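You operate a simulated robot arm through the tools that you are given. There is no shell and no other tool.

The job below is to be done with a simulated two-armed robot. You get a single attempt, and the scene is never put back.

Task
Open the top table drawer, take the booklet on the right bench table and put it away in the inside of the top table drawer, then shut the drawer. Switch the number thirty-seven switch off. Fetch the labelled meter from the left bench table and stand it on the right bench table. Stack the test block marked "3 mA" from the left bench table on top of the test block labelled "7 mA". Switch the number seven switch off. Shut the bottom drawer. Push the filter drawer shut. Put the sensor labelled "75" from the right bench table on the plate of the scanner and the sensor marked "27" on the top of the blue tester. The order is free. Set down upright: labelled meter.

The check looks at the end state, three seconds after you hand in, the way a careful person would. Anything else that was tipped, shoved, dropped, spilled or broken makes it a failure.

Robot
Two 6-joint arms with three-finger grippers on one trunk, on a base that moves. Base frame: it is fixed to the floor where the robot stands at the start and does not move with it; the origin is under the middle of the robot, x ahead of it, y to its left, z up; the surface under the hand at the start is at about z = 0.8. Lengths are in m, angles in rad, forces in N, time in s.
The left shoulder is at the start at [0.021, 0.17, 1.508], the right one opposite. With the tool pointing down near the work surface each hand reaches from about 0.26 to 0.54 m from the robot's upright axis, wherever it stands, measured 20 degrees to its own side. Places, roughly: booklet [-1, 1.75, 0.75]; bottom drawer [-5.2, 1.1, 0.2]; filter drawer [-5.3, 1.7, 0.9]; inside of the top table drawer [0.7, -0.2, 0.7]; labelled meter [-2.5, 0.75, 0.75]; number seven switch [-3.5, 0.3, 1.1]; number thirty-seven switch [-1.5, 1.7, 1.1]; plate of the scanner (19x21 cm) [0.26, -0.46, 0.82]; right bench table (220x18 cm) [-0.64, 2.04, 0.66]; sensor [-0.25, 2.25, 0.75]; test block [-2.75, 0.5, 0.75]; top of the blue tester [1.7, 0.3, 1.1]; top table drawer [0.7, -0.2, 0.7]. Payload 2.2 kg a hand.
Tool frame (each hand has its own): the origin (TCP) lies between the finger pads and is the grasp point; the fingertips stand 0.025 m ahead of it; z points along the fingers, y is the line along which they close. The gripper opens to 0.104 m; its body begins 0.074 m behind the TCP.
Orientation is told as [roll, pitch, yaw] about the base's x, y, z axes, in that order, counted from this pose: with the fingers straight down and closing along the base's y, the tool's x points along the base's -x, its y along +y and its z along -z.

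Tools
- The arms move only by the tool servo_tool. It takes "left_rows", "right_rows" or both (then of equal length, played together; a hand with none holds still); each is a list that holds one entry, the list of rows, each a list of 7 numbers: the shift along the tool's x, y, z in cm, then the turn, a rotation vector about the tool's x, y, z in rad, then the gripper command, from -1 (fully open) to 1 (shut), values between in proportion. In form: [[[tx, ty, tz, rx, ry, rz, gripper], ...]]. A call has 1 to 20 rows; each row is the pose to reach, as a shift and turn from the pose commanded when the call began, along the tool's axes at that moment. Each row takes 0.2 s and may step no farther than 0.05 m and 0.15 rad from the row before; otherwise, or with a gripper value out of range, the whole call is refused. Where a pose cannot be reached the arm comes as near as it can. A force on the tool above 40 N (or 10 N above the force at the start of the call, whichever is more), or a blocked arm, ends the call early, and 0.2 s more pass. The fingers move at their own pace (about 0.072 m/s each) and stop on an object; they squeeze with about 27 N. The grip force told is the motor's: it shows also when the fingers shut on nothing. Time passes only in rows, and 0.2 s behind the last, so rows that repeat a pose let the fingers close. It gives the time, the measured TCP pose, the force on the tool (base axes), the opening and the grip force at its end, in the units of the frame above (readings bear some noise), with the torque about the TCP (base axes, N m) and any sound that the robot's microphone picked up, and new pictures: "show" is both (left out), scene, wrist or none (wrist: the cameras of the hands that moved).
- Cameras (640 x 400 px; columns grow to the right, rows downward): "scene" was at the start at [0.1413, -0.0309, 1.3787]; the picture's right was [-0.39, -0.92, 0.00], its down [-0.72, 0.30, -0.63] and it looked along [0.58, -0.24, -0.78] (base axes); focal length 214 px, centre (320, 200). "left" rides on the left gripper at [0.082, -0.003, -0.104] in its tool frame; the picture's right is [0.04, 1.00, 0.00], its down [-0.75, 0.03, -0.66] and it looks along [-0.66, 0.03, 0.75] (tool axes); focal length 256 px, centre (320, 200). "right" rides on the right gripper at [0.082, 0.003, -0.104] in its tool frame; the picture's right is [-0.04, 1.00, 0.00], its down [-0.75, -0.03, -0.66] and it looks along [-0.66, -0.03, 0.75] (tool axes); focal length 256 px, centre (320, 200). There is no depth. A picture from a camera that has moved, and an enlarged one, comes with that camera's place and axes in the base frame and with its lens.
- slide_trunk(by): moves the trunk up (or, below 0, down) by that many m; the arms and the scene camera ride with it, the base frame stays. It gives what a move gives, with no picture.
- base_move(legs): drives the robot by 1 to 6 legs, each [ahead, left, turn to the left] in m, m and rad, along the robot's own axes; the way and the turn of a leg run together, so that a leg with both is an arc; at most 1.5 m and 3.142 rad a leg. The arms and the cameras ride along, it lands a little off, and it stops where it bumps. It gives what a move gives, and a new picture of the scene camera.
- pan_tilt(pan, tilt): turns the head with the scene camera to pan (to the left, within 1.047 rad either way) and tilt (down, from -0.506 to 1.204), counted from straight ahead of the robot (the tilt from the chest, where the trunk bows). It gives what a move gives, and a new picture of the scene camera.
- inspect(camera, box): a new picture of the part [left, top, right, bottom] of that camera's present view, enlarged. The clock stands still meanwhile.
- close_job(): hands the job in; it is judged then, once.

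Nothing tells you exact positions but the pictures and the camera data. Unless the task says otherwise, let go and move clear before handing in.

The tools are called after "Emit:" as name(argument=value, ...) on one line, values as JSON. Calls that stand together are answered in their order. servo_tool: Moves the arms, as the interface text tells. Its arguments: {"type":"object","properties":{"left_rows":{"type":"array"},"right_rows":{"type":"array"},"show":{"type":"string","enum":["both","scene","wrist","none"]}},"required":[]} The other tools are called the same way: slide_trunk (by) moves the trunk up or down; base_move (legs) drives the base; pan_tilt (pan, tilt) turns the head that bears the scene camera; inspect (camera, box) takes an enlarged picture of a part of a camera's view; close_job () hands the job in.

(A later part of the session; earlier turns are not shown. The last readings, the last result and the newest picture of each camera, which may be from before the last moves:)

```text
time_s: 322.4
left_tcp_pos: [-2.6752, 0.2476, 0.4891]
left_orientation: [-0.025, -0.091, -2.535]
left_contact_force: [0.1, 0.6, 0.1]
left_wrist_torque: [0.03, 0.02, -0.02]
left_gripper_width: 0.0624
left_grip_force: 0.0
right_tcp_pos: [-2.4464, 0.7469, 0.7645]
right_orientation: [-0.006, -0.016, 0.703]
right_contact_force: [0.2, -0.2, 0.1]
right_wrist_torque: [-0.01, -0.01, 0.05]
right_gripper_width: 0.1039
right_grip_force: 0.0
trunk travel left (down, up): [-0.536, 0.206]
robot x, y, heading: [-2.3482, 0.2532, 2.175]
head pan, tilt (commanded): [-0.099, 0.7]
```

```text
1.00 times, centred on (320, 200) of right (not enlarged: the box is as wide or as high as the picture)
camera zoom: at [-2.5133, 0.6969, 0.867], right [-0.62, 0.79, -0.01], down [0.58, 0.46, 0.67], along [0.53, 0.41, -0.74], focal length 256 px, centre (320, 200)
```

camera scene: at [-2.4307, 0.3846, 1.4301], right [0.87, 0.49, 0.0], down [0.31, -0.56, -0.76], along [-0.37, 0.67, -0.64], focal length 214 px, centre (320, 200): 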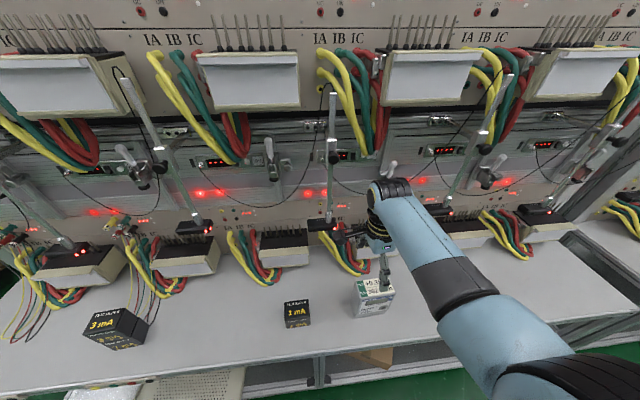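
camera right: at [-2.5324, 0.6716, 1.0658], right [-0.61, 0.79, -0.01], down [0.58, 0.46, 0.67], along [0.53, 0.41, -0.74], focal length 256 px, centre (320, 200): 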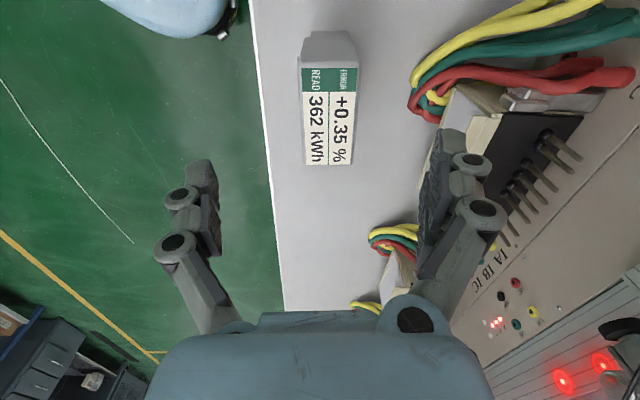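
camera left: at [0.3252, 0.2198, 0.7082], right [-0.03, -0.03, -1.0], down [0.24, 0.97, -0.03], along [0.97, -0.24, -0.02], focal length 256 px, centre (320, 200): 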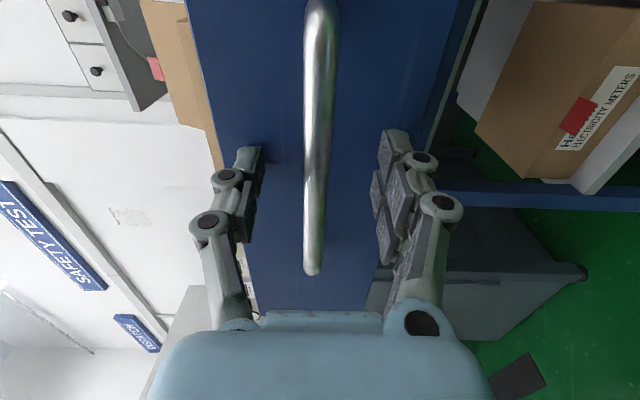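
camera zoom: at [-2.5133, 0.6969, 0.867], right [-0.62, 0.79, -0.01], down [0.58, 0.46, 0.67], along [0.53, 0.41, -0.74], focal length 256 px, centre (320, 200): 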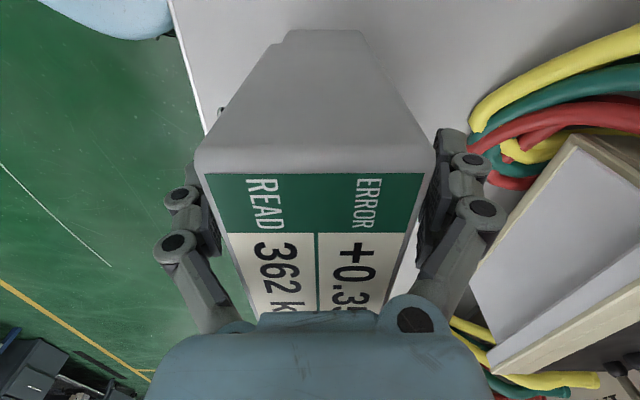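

Fingers are on both sides of the meter. Closing.

Emit:
servo_tool(right_rows=[[[0, 0, 0, 0, 0, 0, -0.6], [0, 0, 0, 0, 0, 0, -0.2], [0, 0, 0, 0, 0, 0, 0.5], [0, 0, 0, 0, 0, 0, 1], [0, 0, 0, 0, 0, 0, 1], [0, 0, 0, 0, 0, 0, 1]]], show="wrist")

```text
time_s: 323.8
left_tcp_pos: [-2.6741, 0.2464, 0.4894]
left_orientation: [-0.028, -0.09, -2.535]
left_contact_force: [0.0, -0.2, 0.7]
left_wrist_torque: [-0.02, -0.01, -0.03]
left_gripper_width: 0.0623
left_grip_force: 0.0
right_tcp_pos: [-2.4469, 0.7478, 0.7653]
right_orientation: [-0.001, -0.019, 0.704]
right_contact_force: [0.9, 4.0, 28.6]
right_wrist_torque: [-0.55, 0.35, -0.37]
right_gripper_width: 0.0678
right_grip_force: 27.1
trunk travel left (down, up): [-0.536, 0.206]
robot x, y, heading: [-2.3484, 0.2553, 2.182]
head pan, tilt (commanded): [-0.099, 0.7]
camera right: at [-2.5135, 0.6968, 0.8687], right [-0.62, 0.79, 0.0], down [0.58, 0.46, 0.67], along [0.53, 0.41, -0.74], focal length 256 px, centre (320, 200)
```

right: 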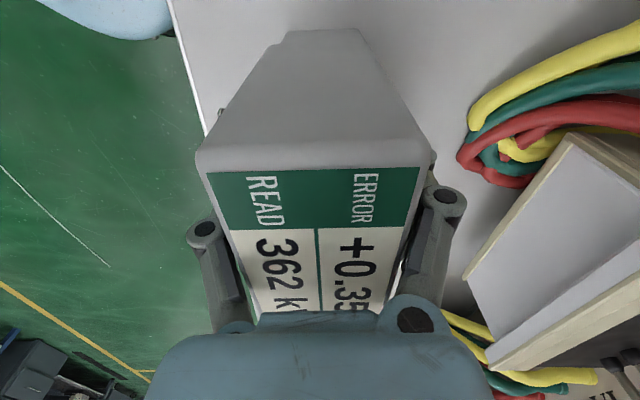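

Gripped, with some vertical preload. Lifting a little to check.

Emit:
servo_tool(right_rows=[[[0, 0, -0.3, 0, 0, 0, 1], [0, 0, -0.6, 0, 0, 0, 1], [0, 0, -1.0, 0, 0, 0, 1], [0, 0, -1.5, 0, 0, 0, 1], [0, 0, -1.5, 0, 0, 0, 1]]], show="both")

```text
time_s: 325.0
left_tcp_pos: [-2.6752, 0.2477, 0.489]
left_orientation: [-0.028, -0.091, -2.536]
left_contact_force: [-0.9, -0.9, 0.2]
left_wrist_torque: [0.0, 0.01, -0.02]
left_gripper_width: 0.0623
left_grip_force: 0.1
right_tcp_pos: [-2.4462, 0.7477, 0.7793]
right_orientation: [-0.01, -0.018, 0.705]
right_contact_force: [-0.2, 0.5, -4.7]
right_wrist_torque: [-0.02, -0.03, -0.01]
right_gripper_width: 0.0586
right_grip_force: 26.9
trunk travel left (down, up): [-0.536, 0.206]
robot x, y, heading: [-2.348, 0.255, 2.182]
head pan, tilt (commanded): [-0.099, 0.7]
camera scene: at [-2.4313, 0.3858, 1.2291], right [0.87, 0.49, 0.0], down [0.31, -0.56, -0.76], along [-0.37, 0.67, -0.64], focal length 214 px, centre (320, 200)
camera right: at [-2.5135, 0.6966, 0.8812], right [-0.62, 0.79, -0.01], down [0.58, 0.46, 0.67], along [0.53, 0.41, -0.74], focal length 256 px, centre (320, 200)
```

scene: 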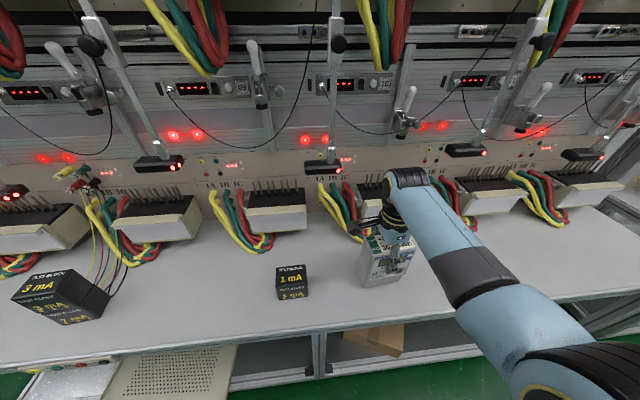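
right: 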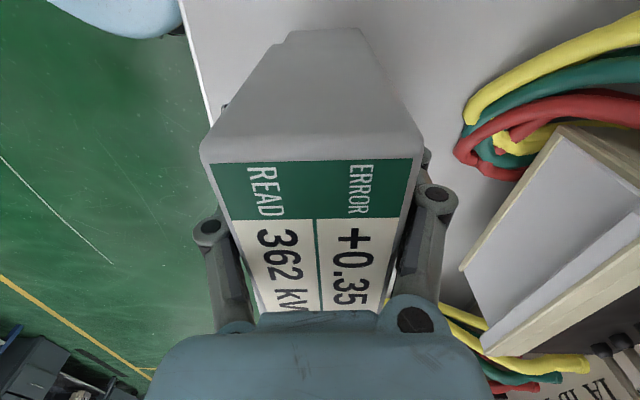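

It now carries weight (about 4.7 N). Lift further and verify.

Emit:
servo_tool(right_rows=[[[0, 0, -1, 0, 0, 0, 1], [0, 0, -2, 0, 0, 0, 1], [0, 0, -3.5, 0, 0, 0, 1], [0, 0, -5, 0, 0, 0, 1], [0, 0, -5, 0, 0, 0, 1]]], show="both")

Emit:
inspect(camera="scene", box=[320, 180, 480, 280])

```text
time_s: 326.2
left_tcp_pos: [-2.6751, 0.2479, 0.4888]
left_orientation: [-0.026, -0.091, -2.536]
left_contact_force: [0.2, 0.2, 0.3]
left_wrist_torque: [0.0, 0.02, 0.0]
left_gripper_width: 0.0623
left_grip_force: 0.0
right_tcp_pos: [-2.4471, 0.7468, 0.8292]
right_orientation: [-0.008, -0.016, 0.704]
right_contact_force: [-0.4, -0.1, -3.9]
right_wrist_torque: [-0.02, 0.01, 0.0]
right_gripper_width: 0.0585
right_grip_force: 26.9
trunk travel left (down, up): [-0.536, 0.206]
robot x, y, heading: [-2.3516, 0.2518, 2.178]
head pan, tilt (commanded): [-0.099, 0.7]
camera scene: at [-2.4313, 0.3858, 1.2292], right [0.87, 0.49, 0.0], down [0.31, -0.56, -0.76], along [-0.37, 0.67, -0.64], focal length 214 px, centre (320, 200)
camera right: at [-2.515, 0.6963, 0.9314], right [-0.62, 0.79, -0.01], down [0.58, 0.46, 0.67], along [0.53, 0.41, -0.74], focal length 256 px, centre (320, 200)
```

scene: 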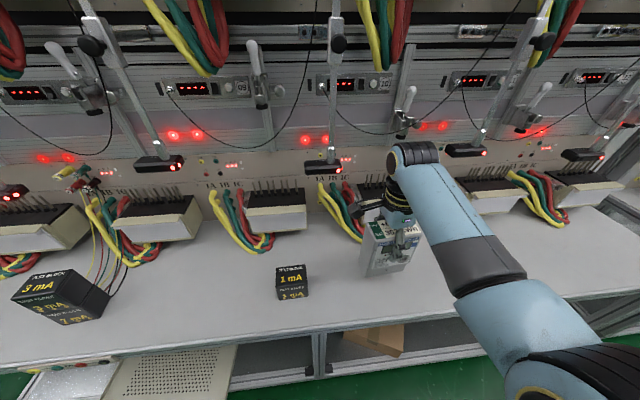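
right: 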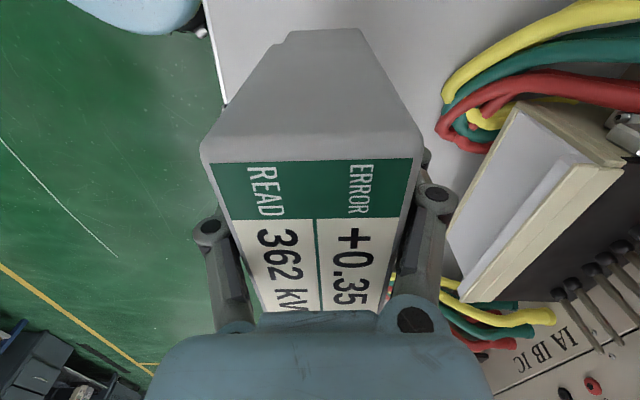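

```text
4.00 times, centred on (400, 230) of scene
camera zoom: at [-2.4313, 0.3858, 1.2292], right [0.87, 0.49, 0.0], down [0.31, -0.56, -0.76], along [-0.37, 0.67, -0.64], focal length 858 px, centre (0, 80)
```

zoom: 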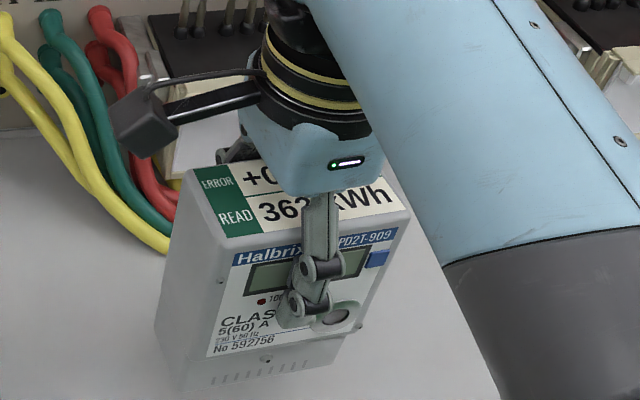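

The meter hangs upright in the hand. Raise a bit, back away and carry it along the aisle to the right bench.

Emit:
slide_trunk(by=0.06)

Emit:
base_move(legs=[[-0.42, 0, 0], [0, -0.86, 0], [0, -0.86, 0.004]])

Emit:
pan_tilt(pan=-0.1, tilt=0.55)

```text
time_s: 327.2
left_tcp_pos: [-2.675, 0.2474, 0.5487]
left_orientation: [-0.025, -0.09, -2.537]
left_contact_force: [-0.2, -0.6, -0.5]
left_wrist_torque: [0.02, -0.02, 0.0]
left_gripper_width: 0.0624
left_grip_force: 0.1
right_tcp_pos: [-2.4481, 0.7476, 0.8892]
right_orientation: [-0.01, -0.016, 0.703]
right_contact_force: [-0.2, -0.6, -4.6]
right_wrist_torque: [0.0, 0.02, -0.02]
right_gripper_width: 0.0582
right_grip_force: 26.8
trunk travel left (down, up): [-0.596, 0.146]
robot x, y, heading: [-2.3508, 0.257, 2.179]
head pan, tilt (commanded): [-0.099, 0.7]
```

```text
time_s: 338.0
left_tcp_pos: [-1.0229, 0.8831, 0.5498]
left_orientation: [-0.028, -0.092, -2.532]
left_contact_force: [0.3, -0.2, 0.1]
left_wrist_torque: [-0.02, -0.03, 0.01]
left_gripper_width: 0.0623
left_grip_force: 0.1
right_tcp_pos: [-0.7981, 1.3841, 0.8893]
right_orientation: [-0.008, -0.019, 0.708]
right_contact_force: [0.0, 0.1, -4.3]
right_wrist_torque: [0.0, 0.01, -0.02]
right_gripper_width: 0.0584
right_grip_force: 27.0
trunk travel left (down, up): [-0.596, 0.146]
robot x, y, heading: [-0.6958, 0.8886, 2.185]
head pan, tilt (commanded): [-0.099, 0.7]
camera scene: at [-0.7791, 1.0212, 1.2897], right [0.87, 0.49, 0.0], down [0.32, -0.56, -0.76], along [-0.38, 0.66, -0.64], focal length 214 px, centre (320, 200)
```

scene: 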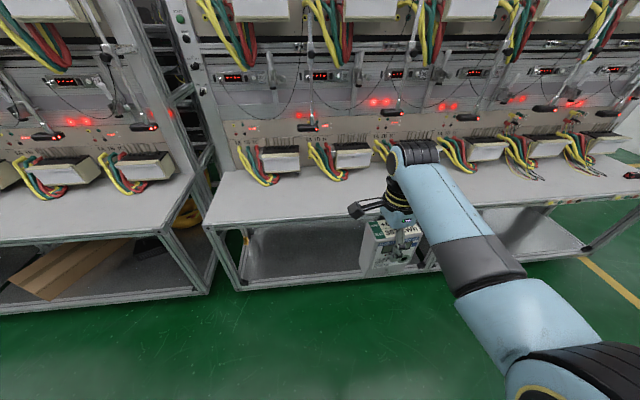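

```text
time_s: 338.7
left_tcp_pos: [-1.0228, 0.8827, 0.5493]
left_orientation: [-0.026, -0.09, -2.531]
left_contact_force: [0.1, 0.4, 0.7]
left_wrist_torque: [0.01, 0.02, -0.01]
left_gripper_width: 0.0624
left_grip_force: 0.0
right_tcp_pos: [-0.7982, 1.382, 0.8907]
right_orientation: [-0.009, -0.019, 0.708]
right_contact_force: [0.0, 0.1, -3.9]
right_wrist_torque: [-0.01, -0.04, 0.01]
right_gripper_width: 0.0584
right_grip_force: 27.5
trunk travel left (down, up): [-0.596, 0.146]
robot x, y, heading: [-0.6987, 0.8897, 2.185]
head pan, tilt (commanded): [-0.099, 0.55]
camera scene: at [-0.7819, 1.0251, 1.3028], right [0.87, 0.49, 0.0], down [0.26, -0.46, -0.85], along [-0.42, 0.74, -0.52], focal length 214 px, centre (320, 200)
```

scene: 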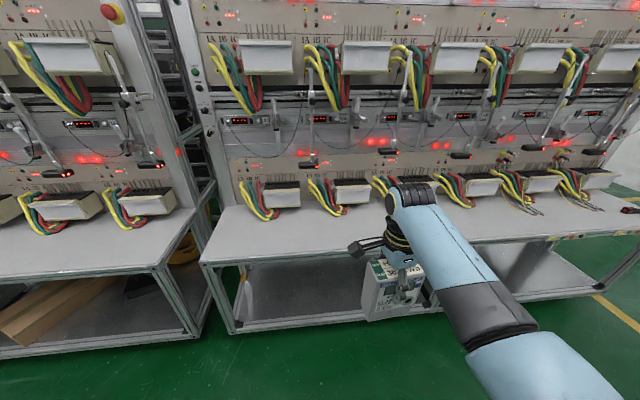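

In front of the free stretch of the right bench. Drive in and check the spot.

Emit:
base_move(legs=[[0.435, 0, -0.004]])

Emit:
inspect(camera="right", box=[0, 0, 640, 400])

```text
time_s: 341.4
left_tcp_pos: [-1.2749, 1.2417, 0.5488]
left_orientation: [-0.023, -0.09, -2.536]
left_contact_force: [0.4, 0.8, 1.0]
left_wrist_torque: [0.0, -0.02, 0.04]
left_gripper_width: 0.0625
left_grip_force: 0.1
right_tcp_pos: [-1.0483, 1.7432, 0.8896]
right_orientation: [-0.009, -0.018, 0.706]
right_contact_force: [0.4, -0.1, -4.8]
right_wrist_torque: [-0.02, 0.01, -0.02]
right_gripper_width: 0.0583
right_grip_force: 27.0
trunk travel left (down, up): [-0.596, 0.146]
robot x, y, heading: [-0.9524, 1.246, 2.182]
head pan, tilt (commanded): [-0.099, 0.55]
camera scene: at [-1.0339, 1.3846, 1.3027], right [0.87, 0.49, 0.0], down [0.26, -0.46, -0.85], along [-0.42, 0.74, -0.52], focal length 214 px, centre (320, 200)
```

scene: 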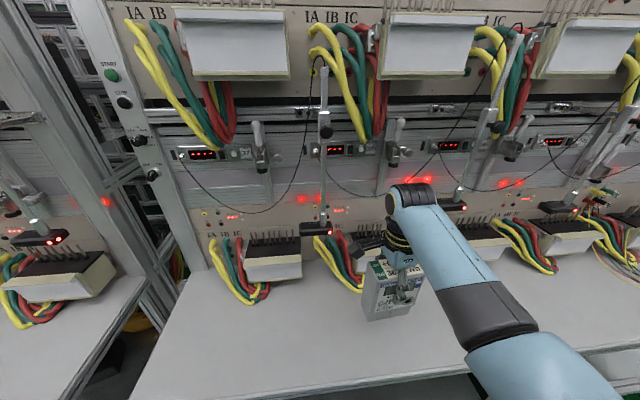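

```text
1.00 times, centred on (320, 200) of right (not enlarged: the box is as wide or as high as the picture)
camera zoom: at [-1.1153, 1.6913, 0.991], right [-0.62, 0.79, -0.01], down [0.58, 0.46, 0.67], along [0.53, 0.41, -0.74], focal length 256 px, centre (320, 200)
```

zoom: 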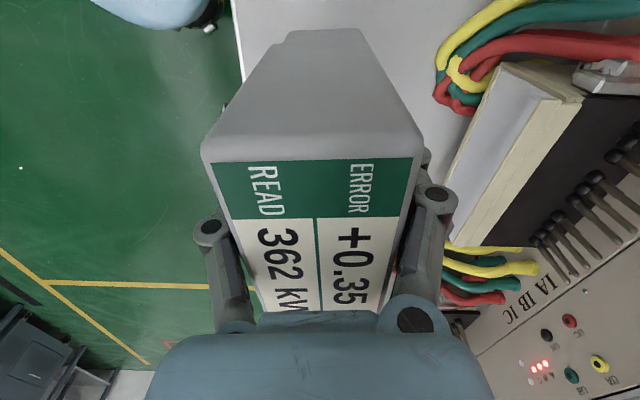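

Position is right over the free bench area. Lowering the meter by trunk, then in small steps.

Emit:
slide_trunk(by=-0.1)

Emit:
inspect(camera="scene", box=[320, 220, 480, 320])

```text
time_s: 342.7
left_tcp_pos: [-1.275, 1.2418, 0.4493]
left_orientation: [-0.026, -0.094, -2.536]
left_contact_force: [-0.2, 0.7, 0.3]
left_wrist_torque: [0.03, -0.03, 0.0]
left_gripper_width: 0.0627
left_grip_force: 0.2
right_tcp_pos: [-1.0481, 1.7413, 0.79]
right_orientation: [-0.006, -0.017, 0.703]
right_contact_force: [-0.6, 0.4, -4.1]
right_wrist_torque: [-0.01, -0.04, -0.01]
right_gripper_width: 0.0586
right_grip_force: 26.3
trunk travel left (down, up): [-0.496, 0.246]
robot x, y, heading: [-0.9483, 1.2522, 2.185]
head pan, tilt (commanded): [-0.099, 0.55]
```

```text
4.00 times, centred on (400, 270) of scene
camera zoom: at [-1.0341, 1.3848, 1.2019], right [0.87, 0.49, 0.0], down [0.26, -0.46, -0.85], along [-0.42, 0.74, -0.52], focal length 858 px, centre (0, -80)
```

zoom: 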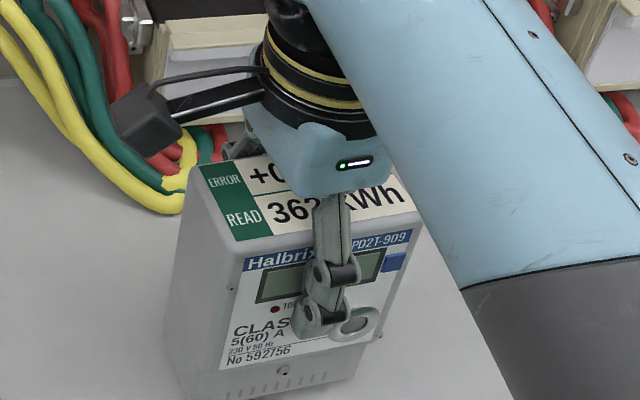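

Emit:
slide_trunk(by=-0.01)

Emit:
slide_trunk(by=-0.006)

```text
time_s: 343.3
left_tcp_pos: [-1.2739, 1.2419, 0.4376]
left_orientation: [-0.027, -0.09, -2.534]
left_contact_force: [-0.4, 0.7, 0.2]
left_wrist_torque: [-0.01, 0.0, -0.05]
left_gripper_width: 0.0625
left_grip_force: 0.0
right_tcp_pos: [-1.0476, 1.7417, 0.7797]
right_orientation: [-0.008, -0.017, 0.705]
right_contact_force: [0.4, 0.4, -4.8]
right_wrist_torque: [0.01, 0.03, -0.04]
right_gripper_width: 0.0584
right_grip_force: 27.0
trunk travel left (down, up): [-0.486, 0.256]
robot x, y, heading: [-0.9495, 1.248, 2.185]
head pan, tilt (commanded): [-0.099, 0.55]
```

```text
time_s: 343.9
left_tcp_pos: [-1.2751, 1.2426, 0.4319]
left_orientation: [-0.025, -0.092, -2.534]
left_contact_force: [0.2, -0.4, 0.2]
left_wrist_torque: [-0.01, 0.0, -0.01]
left_gripper_width: 0.0624
left_grip_force: 0.2
right_tcp_pos: [-1.0481, 1.7416, 0.7725]
right_orientation: [-0.007, -0.019, 0.705]
right_contact_force: [-0.5, -0.5, -4.8]
right_wrist_torque: [-0.02, 0.01, 0.0]
right_gripper_width: 0.0584
right_grip_force: 26.6
trunk travel left (down, up): [-0.48, 0.262]
robot x, y, heading: [-0.9487, 1.2486, 2.182]
head pan, tilt (commanded): [-0.099, 0.55]
```

Emit:
slide_trunk(by=-0.004)

Emit:
slide_trunk(by=-0.004)

```text
time_s: 344.4
left_tcp_pos: [-1.2737, 1.2407, 0.4281]
left_orientation: [-0.026, -0.092, -2.534]
left_contact_force: [-0.3, 0.8, -0.4]
left_wrist_torque: [-0.02, 0.01, 0.0]
left_gripper_width: 0.0621
left_grip_force: 0.0
right_tcp_pos: [-1.0484, 1.741, 0.7713]
right_orientation: [-0.004, -0.018, 0.704]
right_contact_force: [3.4, -1.3, 14.4]
right_wrist_torque: [-1.21, 0.06, 0.26]
right_gripper_width: 0.0585
right_grip_force: 26.4
trunk travel left (down, up): [-0.476, 0.266]
robot x, y, heading: [-0.9457, 1.2474, 2.173]
head pan, tilt (commanded): [-0.099, 0.55]
```

```text
time_s: 344.9
left_tcp_pos: [-1.2744, 1.2415, 0.4261]
left_orientation: [-0.027, -0.091, -2.538]
left_contact_force: [0.9, 1.3, -0.3]
left_wrist_torque: [-0.02, 0.02, -0.03]
left_gripper_width: 0.0624
left_grip_force: 0.0
right_tcp_pos: [-1.0496, 1.7436, 0.7715]
right_orientation: [0.001, -0.018, 0.703]
right_contact_force: [3.1, -4.1, 15.7]
right_wrist_torque: [-1.01, -0.31, -0.01]
right_gripper_width: 0.0583
right_grip_force: 27.2
trunk travel left (down, up): [-0.473, 0.269]
robot x, y, heading: [-0.9487, 1.2504, 2.18]
head pan, tilt (commanded): [-0.099, 0.55]
stopped: the force on the tool passed its limit at 43 N (the readings are from after the stop); the commanded pose is now the measured one
```

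Meter is on the bench. Ease up slightly and open the fingers slowly.

Emit:
slide_trunk(by=0.002)

Emit:
servo_tool(right_rows=[[[0, 0, 0, 0, 0, 0, -0.2], [0, 0, 0, 0, 0, 0, -0.35], [0, 0, 0, 0, 0, 0, -0.6], [0, 0, 0, 0, 0, 0, -0.9], [0, 0, 0, 0, 0, 0, -1], [0, 0, 0, 0, 0, 0, -1]]], show="wrist")

Emit:
inspect(camera="scene", box=[320, 220, 480, 320])

```text
time_s: 345.4
left_tcp_pos: [-1.2744, 1.2419, 0.4265]
left_orientation: [-0.026, -0.094, -2.534]
left_contact_force: [-0.1, 0.9, -0.7]
left_wrist_torque: [-0.02, -0.01, 0.0]
left_gripper_width: 0.0625
left_grip_force: 0.0
right_tcp_pos: [-1.0502, 1.7432, 0.772]
right_orientation: [-0.001, -0.02, 0.704]
right_contact_force: [-0.9, -0.1, -0.9]
right_wrist_torque: [0.18, 0.09, 0.08]
right_gripper_width: 0.0584
right_grip_force: 27.0
trunk travel left (down, up): [-0.475, 0.267]
robot x, y, heading: [-0.946, 1.2468, 2.179]
head pan, tilt (commanded): [-0.099, 0.55]
```

```text
time_s: 346.8
left_tcp_pos: [-1.2753, 1.2419, 0.4265]
left_orientation: [-0.025, -0.091, -2.534]
left_contact_force: [-0.3, 1.1, -0.9]
left_wrist_torque: [0.01, -0.02, 0.02]
left_gripper_width: 0.0624
left_grip_force: 0.1
right_tcp_pos: [-1.0499, 1.7429, 0.7709]
right_orientation: [-0.001, -0.019, 0.704]
right_contact_force: [1.3, -0.4, 1.3]
right_wrist_torque: [0.01, -0.03, -0.01]
right_gripper_width: 0.104
right_grip_force: 0.0
trunk travel left (down, up): [-0.475, 0.267]
robot x, y, heading: [-0.9507, 1.2487, 2.184]
head pan, tilt (commanded): [-0.099, 0.55]
camera right: at [-1.1157, 1.6923, 0.8731], right [-0.62, 0.79, 0.0], down [0.58, 0.46, 0.67], along [0.53, 0.41, -0.74], focal length 256 px, centre (320, 200)
```

right: 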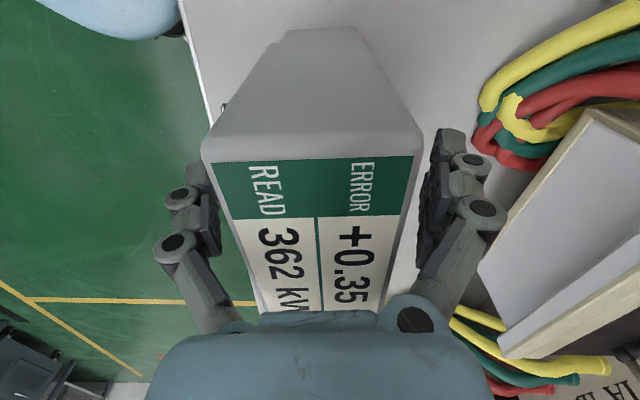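

```text
4.00 times, centred on (400, 270) of scene
camera zoom: at [-1.0342, 1.385, 1.18], right [0.87, 0.49, 0.0], down [0.26, -0.46, -0.85], along [-0.42, 0.74, -0.52], focal length 858 px, centre (0, -80)
```

zoom: 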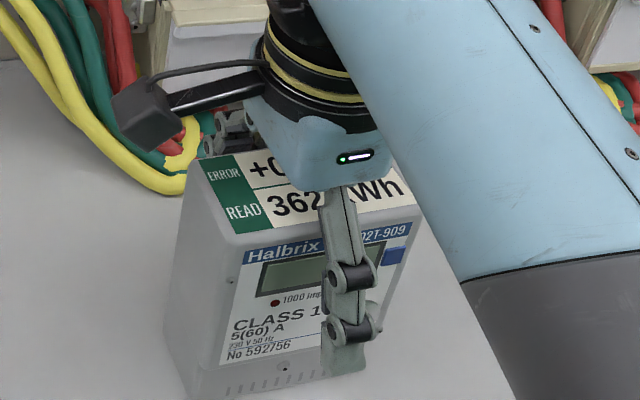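

The meter stands on its own. Lift the hand straight up and back away.

Emit:
slide_trunk(by=0.17)

Emit:
base_move(legs=[[-0.45, 0, 0]])

Emit:
pan_tilt(pan=-0.1, tilt=0.5)

Emit:
inspect(camera="scene", box=[240, 130, 480, 280])

```text
time_s: 348.7
left_tcp_pos: [-1.2741, 1.241, 0.5968]
left_orientation: [-0.024, -0.091, -2.534]
left_contact_force: [0.3, -0.1, -1.0]
left_wrist_torque: [0.01, 0.02, 0.02]
left_gripper_width: 0.0622
left_grip_force: 0.1
right_tcp_pos: [-1.049, 1.7431, 0.9409]
right_orientation: [-0.002, -0.021, 0.703]
right_contact_force: [-0.4, 0.2, -0.1]
right_wrist_torque: [0.02, 0.0, -0.01]
right_gripper_width: 0.1038
right_grip_force: 0.1
trunk travel left (down, up): [-0.645, 0.097]
robot x, y, heading: [-0.9512, 1.2482, 2.182]
head pan, tilt (commanded): [-0.099, 0.55]
```

```text
time_s: 351.4
left_tcp_pos: [-1.0156, 0.8719, 0.5972]
left_orientation: [-0.026, -0.093, -2.535]
left_contact_force: [1.0, -0.6, 1.2]
left_wrist_torque: [0.01, -0.03, 0.02]
left_gripper_width: 0.0624
left_grip_force: 0.1
right_tcp_pos: [-0.7918, 1.3727, 0.9417]
right_orientation: [0.0, -0.018, 0.703]
right_contact_force: [-0.4, -0.1, 0.7]
right_wrist_torque: [0.04, 0.02, 0.0]
right_gripper_width: 0.1041
right_grip_force: 0.1
trunk travel left (down, up): [-0.645, 0.097]
robot x, y, heading: [-0.6919, 0.8794, 2.186]
head pan, tilt (commanded): [-0.099, 0.55]
camera scene: at [-0.7742, 1.0137, 1.3518], right [0.87, 0.49, 0.0], down [0.26, -0.46, -0.85], along [-0.42, 0.74, -0.52], focal length 214 px, centre (320, 200)
```

scene: 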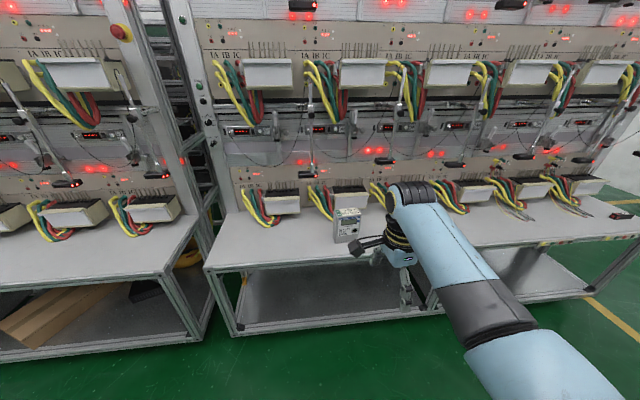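

```text
time_s: 352.1
left_tcp_pos: [-1.0157, 0.8725, 0.5969]
left_orientation: [-0.027, -0.092, -2.535]
left_contact_force: [-0.1, 0.5, -0.5]
left_wrist_torque: [-0.03, -0.02, 0.02]
left_gripper_width: 0.0624
left_grip_force: 0.0
right_tcp_pos: [-0.7919, 1.3751, 0.9391]
right_orientation: [-0.001, -0.019, 0.706]
right_contact_force: [-0.2, 0.1, -0.3]
right_wrist_torque: [-0.03, -0.01, 0.02]
right_gripper_width: 0.1041
right_grip_force: 0.0
trunk travel left (down, up): [-0.645, 0.097]
robot x, y, heading: [-0.6891, 0.8806, 2.179]
head pan, tilt (commanded): [-0.099, 0.499]
camera scene: at [-0.7753, 1.0154, 1.3562], right [0.87, 0.49, 0.0], down [0.23, -0.42, -0.88], along [-0.43, 0.76, -0.48], focal length 214 px, centre (320, 200)
```

scene: 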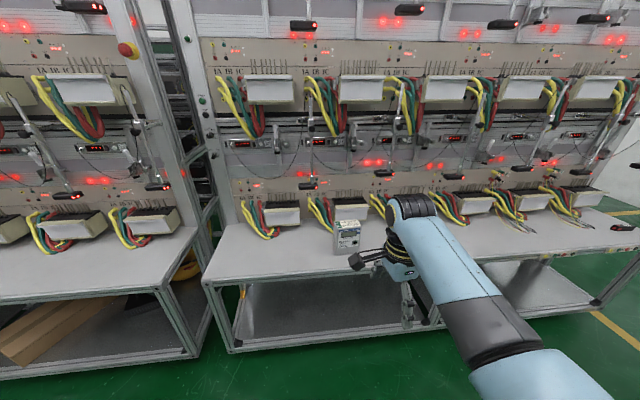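

```text
2.67 times, centred on (360, 205) of scene
camera zoom: at [-0.7753, 1.0154, 1.3562], right [0.87, 0.49, 0.0], down [0.23, -0.42, -0.88], along [-0.43, 0.76, -0.48], focal length 572 px, centre (213, 187)
```

zoom: 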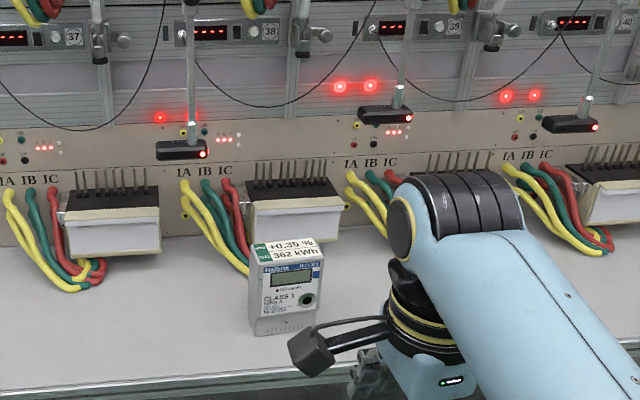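

The meter stands upright on the right bench. Remaining: the bottom drawer and the filter drawer far to the left and behind. Driving that way and looking around.

Emit:
base_move(legs=[[-0.25, 0, 0], [0, 1.4, 0], [0, 1.4, 0]])

Emit:
pan_tilt(pan=0.4, tilt=0.2)

Emit:
pan_tilt(pan=1.0, tilt=0.25)

```text
time_s: 366.9
left_tcp_pos: [-3.1904, -0.8426, 0.598]
left_orientation: [-0.026, -0.092, -2.565]
left_contact_force: [-0.1, -0.2, -0.4]
left_wrist_torque: [0.0, -0.02, 0.02]
left_gripper_width: 0.0625
left_grip_force: 0.0
right_tcp_pos: [-2.9501, -0.3473, 0.9413]
right_orientation: [0.0, -0.018, 0.675]
right_contact_force: [-0.9, -0.1, 0.8]
right_wrist_torque: [0.0, -0.02, -0.02]
right_gripper_width: 0.1041
right_grip_force: 0.0
trunk travel left (down, up): [-0.645, 0.097]
robot x, y, heading: [-2.8688, -0.8472, 2.155]
head pan, tilt (commanded): [-0.099, 0.499]
camera scene: at [-2.9456, -0.7071, 1.3562], right [0.89, 0.46, 0.0], down [0.22, -0.42, -0.88], along [-0.41, 0.78, -0.48], focal length 214 px, centre (320, 200)
```

scene: 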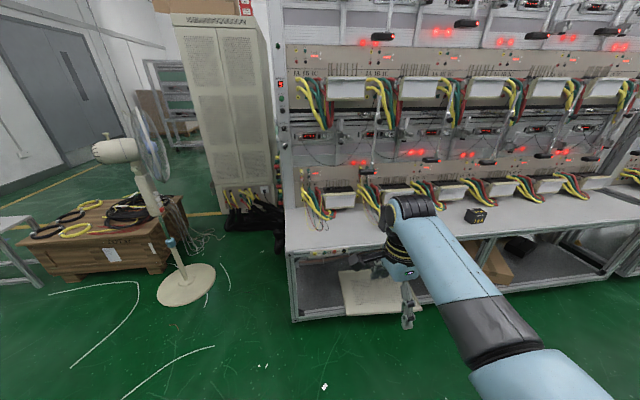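

```text
time_s: 367.8
left_tcp_pos: [-3.1899, -0.8419, 0.5969]
left_orientation: [-0.026, -0.093, -2.564]
left_contact_force: [-0.5, -0.5, -0.2]
left_wrist_torque: [-0.02, -0.04, 0.03]
left_gripper_width: 0.0624
left_grip_force: 0.1
right_tcp_pos: [-2.9508, -0.3472, 0.9415]
right_orientation: [0.001, -0.02, 0.673]
right_contact_force: [-0.4, 0.6, -0.2]
right_wrist_torque: [-0.01, 0.01, -0.01]
right_gripper_width: 0.104
right_grip_force: 0.1
trunk travel left (down, up): [-0.645, 0.097]
robot x, y, heading: [-2.8642, -0.845, 2.154]
head pan, tilt (commanded): [0.4, 0.201]
camera scene: at [-2.9806, -0.7357, 1.3839], right [0.56, 0.83, 0.0], down [0.17, -0.11, -0.98], along [-0.81, 0.55, -0.2], focal length 214 px, centre (320, 200)
```

scene: 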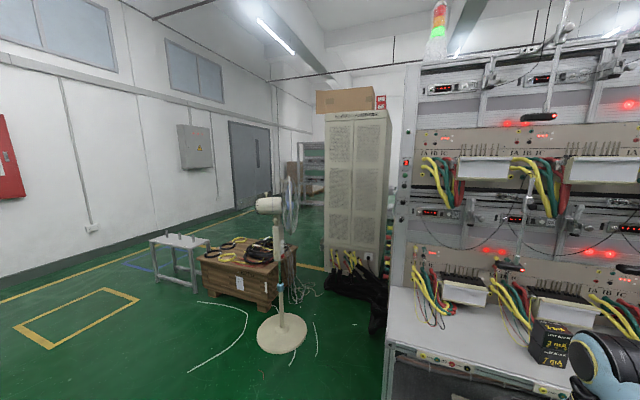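

```text
time_s: 368.8
left_tcp_pos: [-3.1904, -0.8428, 0.5978]
left_orientation: [-0.026, -0.093, -2.564]
left_contact_force: [0.0, 0.4, 0.0]
left_wrist_torque: [0.0, 0.01, -0.01]
left_gripper_width: 0.0622
left_grip_force: 0.1
right_tcp_pos: [-2.9505, -0.3461, 0.9413]
right_orientation: [0.0, -0.018, 0.673]
right_contact_force: [-0.8, 0.5, -0.2]
right_wrist_torque: [0.03, 0.0, 0.0]
right_gripper_width: 0.1039
right_grip_force: 0.0
trunk travel left (down, up): [-0.645, 0.097]
robot x, y, heading: [-2.8622, -0.8445, 2.148]
head pan, tilt (commanded): [1.0, 0.25]
camera scene: at [-2.9966, -0.7885, 1.3794], right [-0.01, 1.0, 0.0], down [0.25, 0.0, -0.97], along [-0.97, -0.01, -0.25], focal length 214 px, centre (320, 200)
```

scene: 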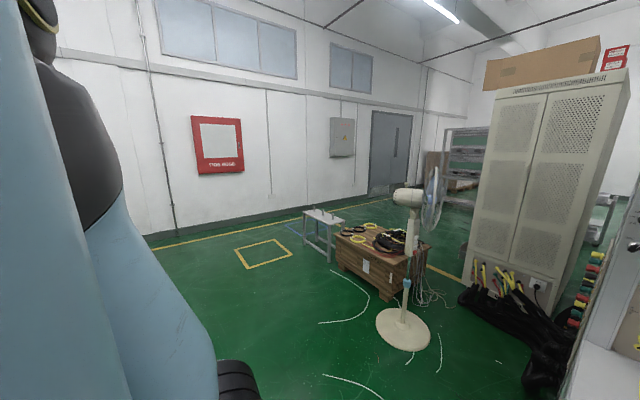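

The drawers must be behind the tall cabinet at the left end. I'll take the free route around to the left of the fan, crate and stool, and look from there.

Emit:
base_move(legs=[[0, 0, 0.034], [0, 1.4, 0], [0, 1.3, 0]])

Emit:
pan_tilt(pan=0.0, tilt=0.3)

Emit:
pan_tilt(pan=-0.7, tilt=0.25)

```text
time_s: 382.3
left_tcp_pos: [-5.3956, -2.4208, 0.5969]
left_orientation: [-0.027, -0.093, -2.521]
left_contact_force: [0.0, -0.9, 0.2]
left_wrist_torque: [-0.01, 0.02, 0.02]
left_gripper_width: 0.0625
left_grip_force: 0.0
right_tcp_pos: [-5.1774, -1.916, 0.9417]
right_orientation: [0.0, -0.022, 0.719]
right_contact_force: [-1.1, 0.2, -0.1]
right_wrist_torque: [0.0, -0.01, 0.03]
right_gripper_width: 0.104
right_grip_force: 0.1
trunk travel left (down, up): [-0.645, 0.097]
robot x, y, heading: [-5.0663, -2.4108, 2.199]
head pan, tilt (commanded): [1.0, 0.25]
camera scene: at [-5.2042, -2.3589, 1.3794], right [-0.06, 1.0, 0.0], down [0.25, 0.01, -0.97], along [-0.97, -0.05, -0.25], focal length 214 px, centre (320, 200)
```

scene: 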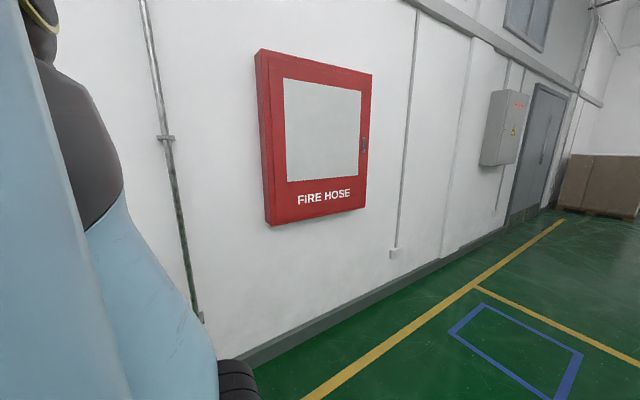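

```text
time_s: 383.6
left_tcp_pos: [-5.395, -2.4204, 0.5972]
left_orientation: [-0.028, -0.091, -2.521]
left_contact_force: [0.7, -0.7, -0.1]
left_wrist_torque: [0.01, -0.01, 0.02]
left_gripper_width: 0.0622
left_grip_force: 0.0
right_tcp_pos: [-5.1769, -1.9161, 0.9411]
right_orientation: [0.0, -0.019, 0.718]
right_contact_force: [-0.7, -0.5, -0.1]
right_wrist_torque: [0.0, -0.01, 0.02]
right_gripper_width: 0.1043
right_grip_force: 0.0
trunk travel left (down, up): [-0.645, 0.097]
robot x, y, heading: [-5.0699, -2.4109, 2.196]
head pan, tilt (commanded): [0.0, 0.3]
camera scene: at [-5.1654, -2.278, 1.3746], right [0.81, 0.59, 0.0], down [0.17, -0.24, -0.96], along [-0.56, 0.77, -0.3], focal length 214 px, centre (320, 200)
```

scene: 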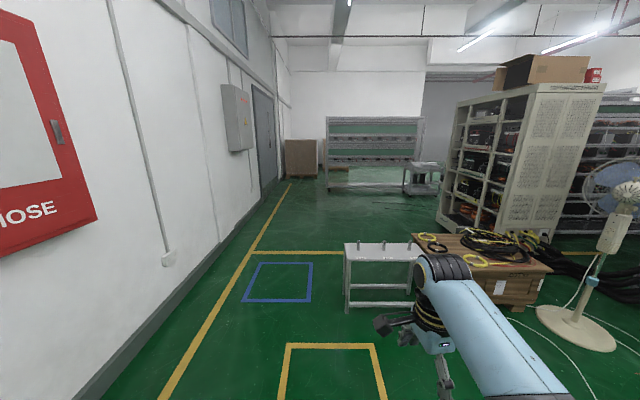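

```text
time_s: 384.7
left_tcp_pos: [-5.3956, -2.4215, 0.5968]
left_orientation: [-0.026, -0.093, -2.521]
left_contact_force: [-0.5, 0.1, 1.0]
left_wrist_torque: [0.0, 0.0, 0.01]
left_gripper_width: 0.0621
left_grip_force: 0.1
right_tcp_pos: [-5.1772, -1.9164, 0.9414]
right_orientation: [0.0, -0.018, 0.72]
right_contact_force: [-0.1, 0.5, 0.3]
right_wrist_torque: [0.01, 0.0, -0.01]
right_gripper_width: 0.104
right_grip_force: 0.1
trunk travel left (down, up): [-0.645, 0.097]
robot x, y, heading: [-5.0672, -2.4104, 2.196]
head pan, tilt (commanded): [-0.7, 0.25]
camera scene: at [-5.1038, -2.2605, 1.3794], right [1.0, -0.07, 0.0], down [-0.02, -0.25, -0.97], along [0.07, 0.97, -0.25], focal length 214 px, centre (320, 200)
```

scene: 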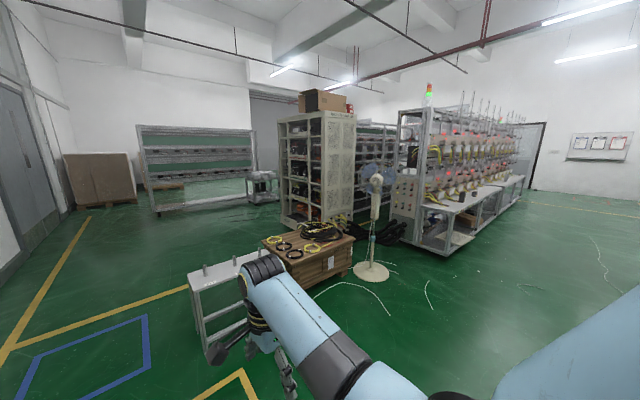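

I see it now: the tall "cabinet" is an open equipment rack whose shelves face left. I'll drive around past the stool and turn to face its open side.

Emit:
base_move(legs=[[0, 0.3, -0.014], [1.4, 0, 0], [1.4, 0, 0], [0.25, 0, 0], [0, 0, -1.57]])

Emit:
pan_tilt(pan=0.0, tilt=0.3)

```text
time_s: 405.2
left_tcp_pos: [-7.1252, 0.2373, 0.5971]
left_orientation: [-0.027, -0.093, 2.205]
left_contact_force: [-0.1, 0.4, -0.1]
left_wrist_torque: [-0.01, 0.0, 0.03]
left_gripper_width: 0.0626
left_grip_force: 0.0
right_tcp_pos: [-6.616, 0.0235, 0.9397]
right_orientation: [0.0, -0.02, -0.841]
right_contact_force: [0.4, -0.1, -1.2]
right_wrist_torque: [-0.01, 0.0, -0.02]
right_gripper_width: 0.1039
right_grip_force: 0.1
trunk travel left (down, up): [-0.645, 0.097]
robot x, y, heading: [-7.1076, -0.0896, 0.639]
head pan, tilt (commanded): [-0.7, 0.25]
camera scene: at [-6.9589, -0.0534, 1.3794], right [-0.06, -1.0, 0.0], down [-0.25, 0.02, -0.97], along [0.97, -0.06, -0.25], focal length 214 px, centre (320, 200)
```

scene: 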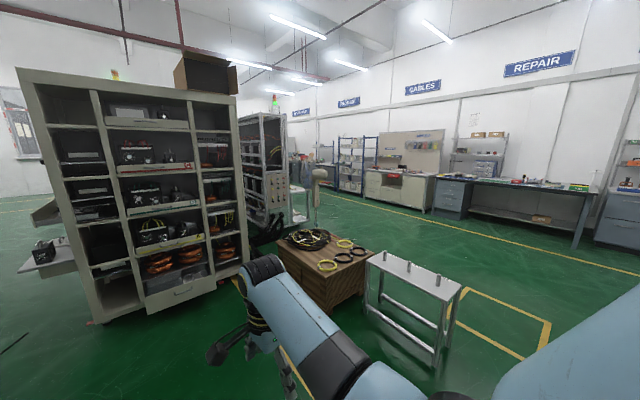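

```text
time_s: 406.3
left_tcp_pos: [-7.1256, 0.236, 0.5978]
left_orientation: [-0.025, -0.092, 2.204]
left_contact_force: [0.1, 0.3, -1.0]
left_wrist_torque: [0.04, 0.03, -0.02]
left_gripper_width: 0.0625
left_grip_force: 0.0
right_tcp_pos: [-6.6169, 0.0244, 0.9424]
right_orientation: [0.001, -0.018, -0.84]
right_contact_force: [-1.1, 0.4, 0.7]
right_wrist_torque: [0.01, -0.03, -0.02]
right_gripper_width: 0.1039
right_grip_force: 0.1
trunk travel left (down, up): [-0.645, 0.097]
robot x, y, heading: [-7.1105, -0.0832, 0.642]
head pan, tilt (commanded): [0.0, 0.3]
camera scene: at [-6.977, 0.008, 1.3747], right [0.59, -0.8, 0.0], down [-0.24, -0.18, -0.96], along [0.77, 0.57, -0.3], focal length 214 px, centre (320, 200)
```

scene: 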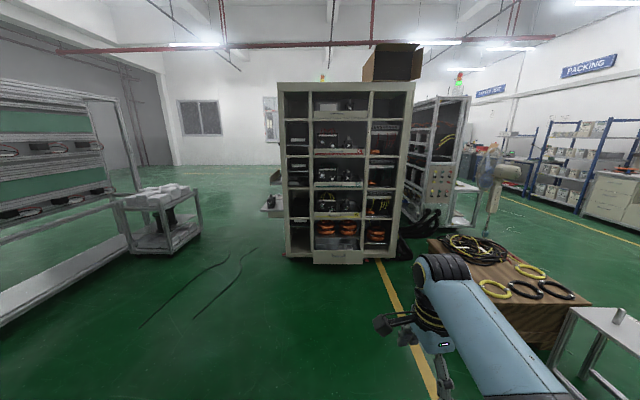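

The rack's open front faces me with the bottom drawer pulled out; on its left side something else protrudes — probably the filter drawer. Zooming in.

Emit:
inspect(camera="scene", box=[250, 170, 410, 270])

Emit:
inspect(camera="scene", box=[250, 160, 346, 220])

```text
4.00 times, centred on (330, 220) of scene
camera zoom: at [-6.977, 0.008, 1.3747], right [0.59, -0.8, 0.0], down [-0.24, -0.18, -0.96], along [0.77, 0.57, -0.3], focal length 858 px, centre (280, 120)
```

zoom: 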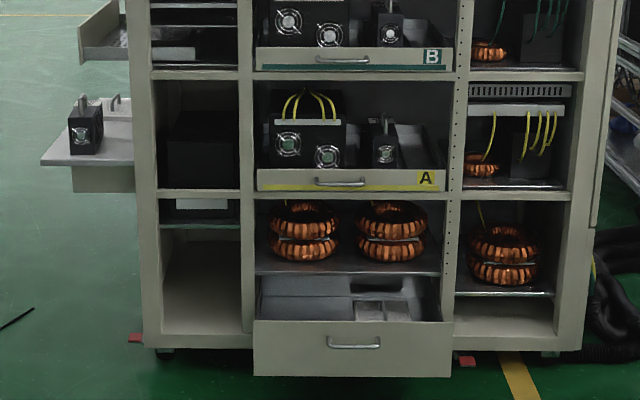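

```text
6.67 times, centred on (298, 190) of scene
camera zoom: at [-6.977, 0.008, 1.3747], right [0.59, -0.8, 0.0], down [-0.24, -0.18, -0.96], along [0.77, 0.57, -0.3], focal length 1430 px, centre (467, 267)
```

zoom: 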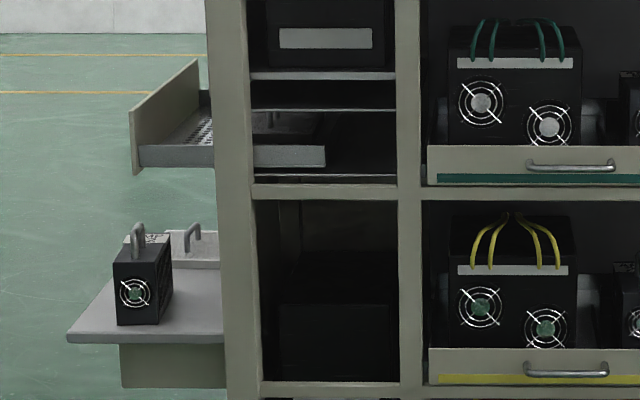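

The bottom drawer sticks out about 20 cm toward me, and the filter drawer sticks out on the rack's left side. First I set the arms: left hand higher and nearer the body, right fist pointing forward.

Emit:
servo_tool(left_rows=[[[0.4, -1.5, -0.5, 0, 0, 0, -0.2], [0.8, -3, -1.5, 0, 0, 0, -0.2], [1.2, -5, -3, 0, 0, 0, -0.2], [1.7, -7, -5, 0, 0, 0, -0.2], [2.1, -9, -7, 0, 0, 0, -0.2], [2.5, -10.5, -9, 0, 0, 0, -0.2], [2.9, -12, -11, 0, 0, 0, -0.2], [3.3, -13, -13, 0, 0, 0, -0.2], [3.7, -14, -15, 0, 0, 0, -0.2], [4.1, -14.5, -17, 0, 0, 0, -0.2], [4.6, -14.5, -18.5, 0, 0, 0, -0.2], [5, -14.5, -19.6, 0, 0, 0, -0.2], [5, -14.5, -19.6, 0, 0, 0, -0.2]]], right_rows=[[[0, 0.4, 0, -0.131, 0, 0, 0], [0, 0.8, 0, -0.262, 0, 0, 0.5], [0, 1.2, 0, -0.393, 0, 0, 1], [0, 1.6, 0, -0.524, 0, 0, 1], [0, 2, 0, -0.655, 0, 0, 1], [0, 2.5, 0, -0.785, 0, 0, 1], [0, 3, 0, -0.916, 0, 0, 1], [0, 3.5, 0, -1.047, 0, 0, 1], [0, 4, 0, -1.178, 0, 0, 1], [0, 4.4, 0, -1.309, 0, 0, 1], [0, 4.7, 0, -1.44, 0, 0, 1], [0, 5, 0, -1.571, 0, 0, 1], [0, 5, 0, -1.571, 0, 0, 1]]], show="scene")

```text
time_s: 409.1
left_tcp_pos: [-6.9172, 0.2931, 0.6877]
left_orientation: [-0.027, -0.092, 2.204]
left_contact_force: [0.6, -0.2, -0.6]
left_wrist_torque: [-0.01, -0.03, -0.03]
left_gripper_width: 0.0624
left_grip_force: 0.1
left hand out of reach, approached as far as the arm can: row 2, 3, 4, 5, 6, 7, 8, 9, 10, 11, 12, 13
right_tcp_pos: [-6.5826, 0.052, 0.9321]
right_orientation: [1.272, -0.022, -0.861]
right_contact_force: [0.1, 1.0, 0.6]
right_wrist_torque: [0.01, -0.02, 0.01]
right_gripper_width: 0.0
right_grip_force: 27.1
right hand out of reach, approached as far as the arm can: row 10, 11, 12, 13
trunk travel left (down, up): [-0.645, 0.097]
robot x, y, heading: [-7.1123, -0.085, 0.64]
head pan, tilt (commanded): [0.0, 0.3]
camera scene: at [-6.9768, 0.0079, 1.3746], right [0.59, -0.8, 0.0], down [-0.24, -0.18, -0.96], along [0.77, 0.57, -0.3], focal length 214 px, centre (320, 200)
```

scene: 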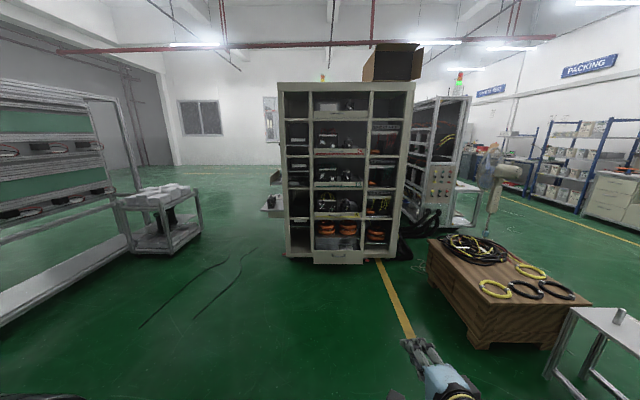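

Right fist points forward (slightly down), good enough. The left hand needs to be higher, so I extend it a bit.

Emit:
servo_tool(left_rows=[[[0, -2.5, -1.5, 0, 0, 0, -0.2], [0, -5, -3, 0, 0, 0, -0.2], [0, -7.5, -4.5, 0, 0, 0, -0.2], [0, -10, -6, 0, 0, 0, -0.2], [0, -10, -8, 0, 0, 0, -0.2], [0, -10, -8, 0, 0, 0, -0.2]]], show="none")

```text
time_s: 410.5
left_tcp_pos: [-6.8287, 0.3435, 0.7694]
left_orientation: [-0.027, -0.105, 2.206]
left_contact_force: [-1.1, 0.5, 0.6]
left_wrist_torque: [-0.01, -0.05, -0.05]
left_gripper_width: 0.0623
left_grip_force: 0.0
left hand out of reach, approached as far as the arm can: row 3, 4, 5, 6
right_tcp_pos: [-6.5826, 0.0508, 0.9325]
right_orientation: [1.276, -0.023, -0.861]
right_contact_force: [-0.2, 0.1, 0.0]
right_wrist_torque: [-0.02, -0.01, -0.03]
right_gripper_width: 0.0
right_grip_force: 26.7
trunk travel left (down, up): [-0.645, 0.097]
robot x, y, heading: [-7.1094, -0.0874, 0.637]
head pan, tilt (commanded): [0.0, 0.3]
```

Emit:
servo_tool(left_rows=[[[-3, 1, 0, 0, 0, 0, -0.2], [-6, 3, 0, 0, 0, 0, -0.2], [-9.5, 5.5, 0.5, 0, 0, 0, -0.2], [-13, 9, 1, 0, 0, 0, -0.2], [-16.5, 12.5, 1.5, 0, 0, 0, -0.2], [-20, 16, 2, 0, 0, 0, -0.2], [-22, 19.5, 2.3, 0, 0, 0, -0.2], [-23.3, 23, 2.3, 0, 0, 0, -0.2], [-23.3, 23, 2.3, 0, 0, 0, -0.2]]], show="scene")

```text
time_s: 412.5
left_tcp_pos: [-7.0861, 0.3842, 0.6465]
left_orientation: [-0.051, -0.22, 2.211]
left_contact_force: [0.3, -0.3, 0.4]
left_wrist_torque: [-0.02, 0.0, 0.03]
left_gripper_width: 0.0624
left_grip_force: 0.0
left hand out of reach, approached as far as the arm can: row 1, 2, 3, 4, 5, 6, 7, 8, 9
right_tcp_pos: [-6.5832, 0.0508, 0.9311]
right_orientation: [1.272, -0.023, -0.86]
right_contact_force: [-0.8, -0.6, -0.1]
right_wrist_torque: [0.03, -0.02, 0.02]
right_gripper_width: 0.0
right_grip_force: 27.0
trunk travel left (down, up): [-0.645, 0.097]
robot x, y, heading: [-7.1079, -0.0912, 0.634]
head pan, tilt (commanded): [0.0, 0.3]
camera scene: at [-6.976, 0.0081, 1.3745], right [0.59, -0.8, 0.0], down [-0.24, -0.18, -0.95], along [0.77, 0.57, -0.3], focal length 214 px, centre (320, 200)
```

scene: 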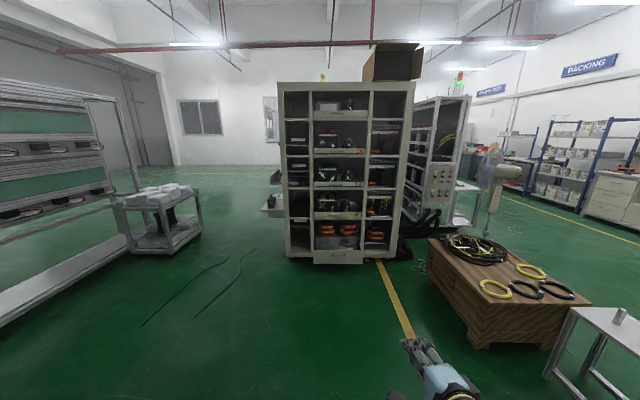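

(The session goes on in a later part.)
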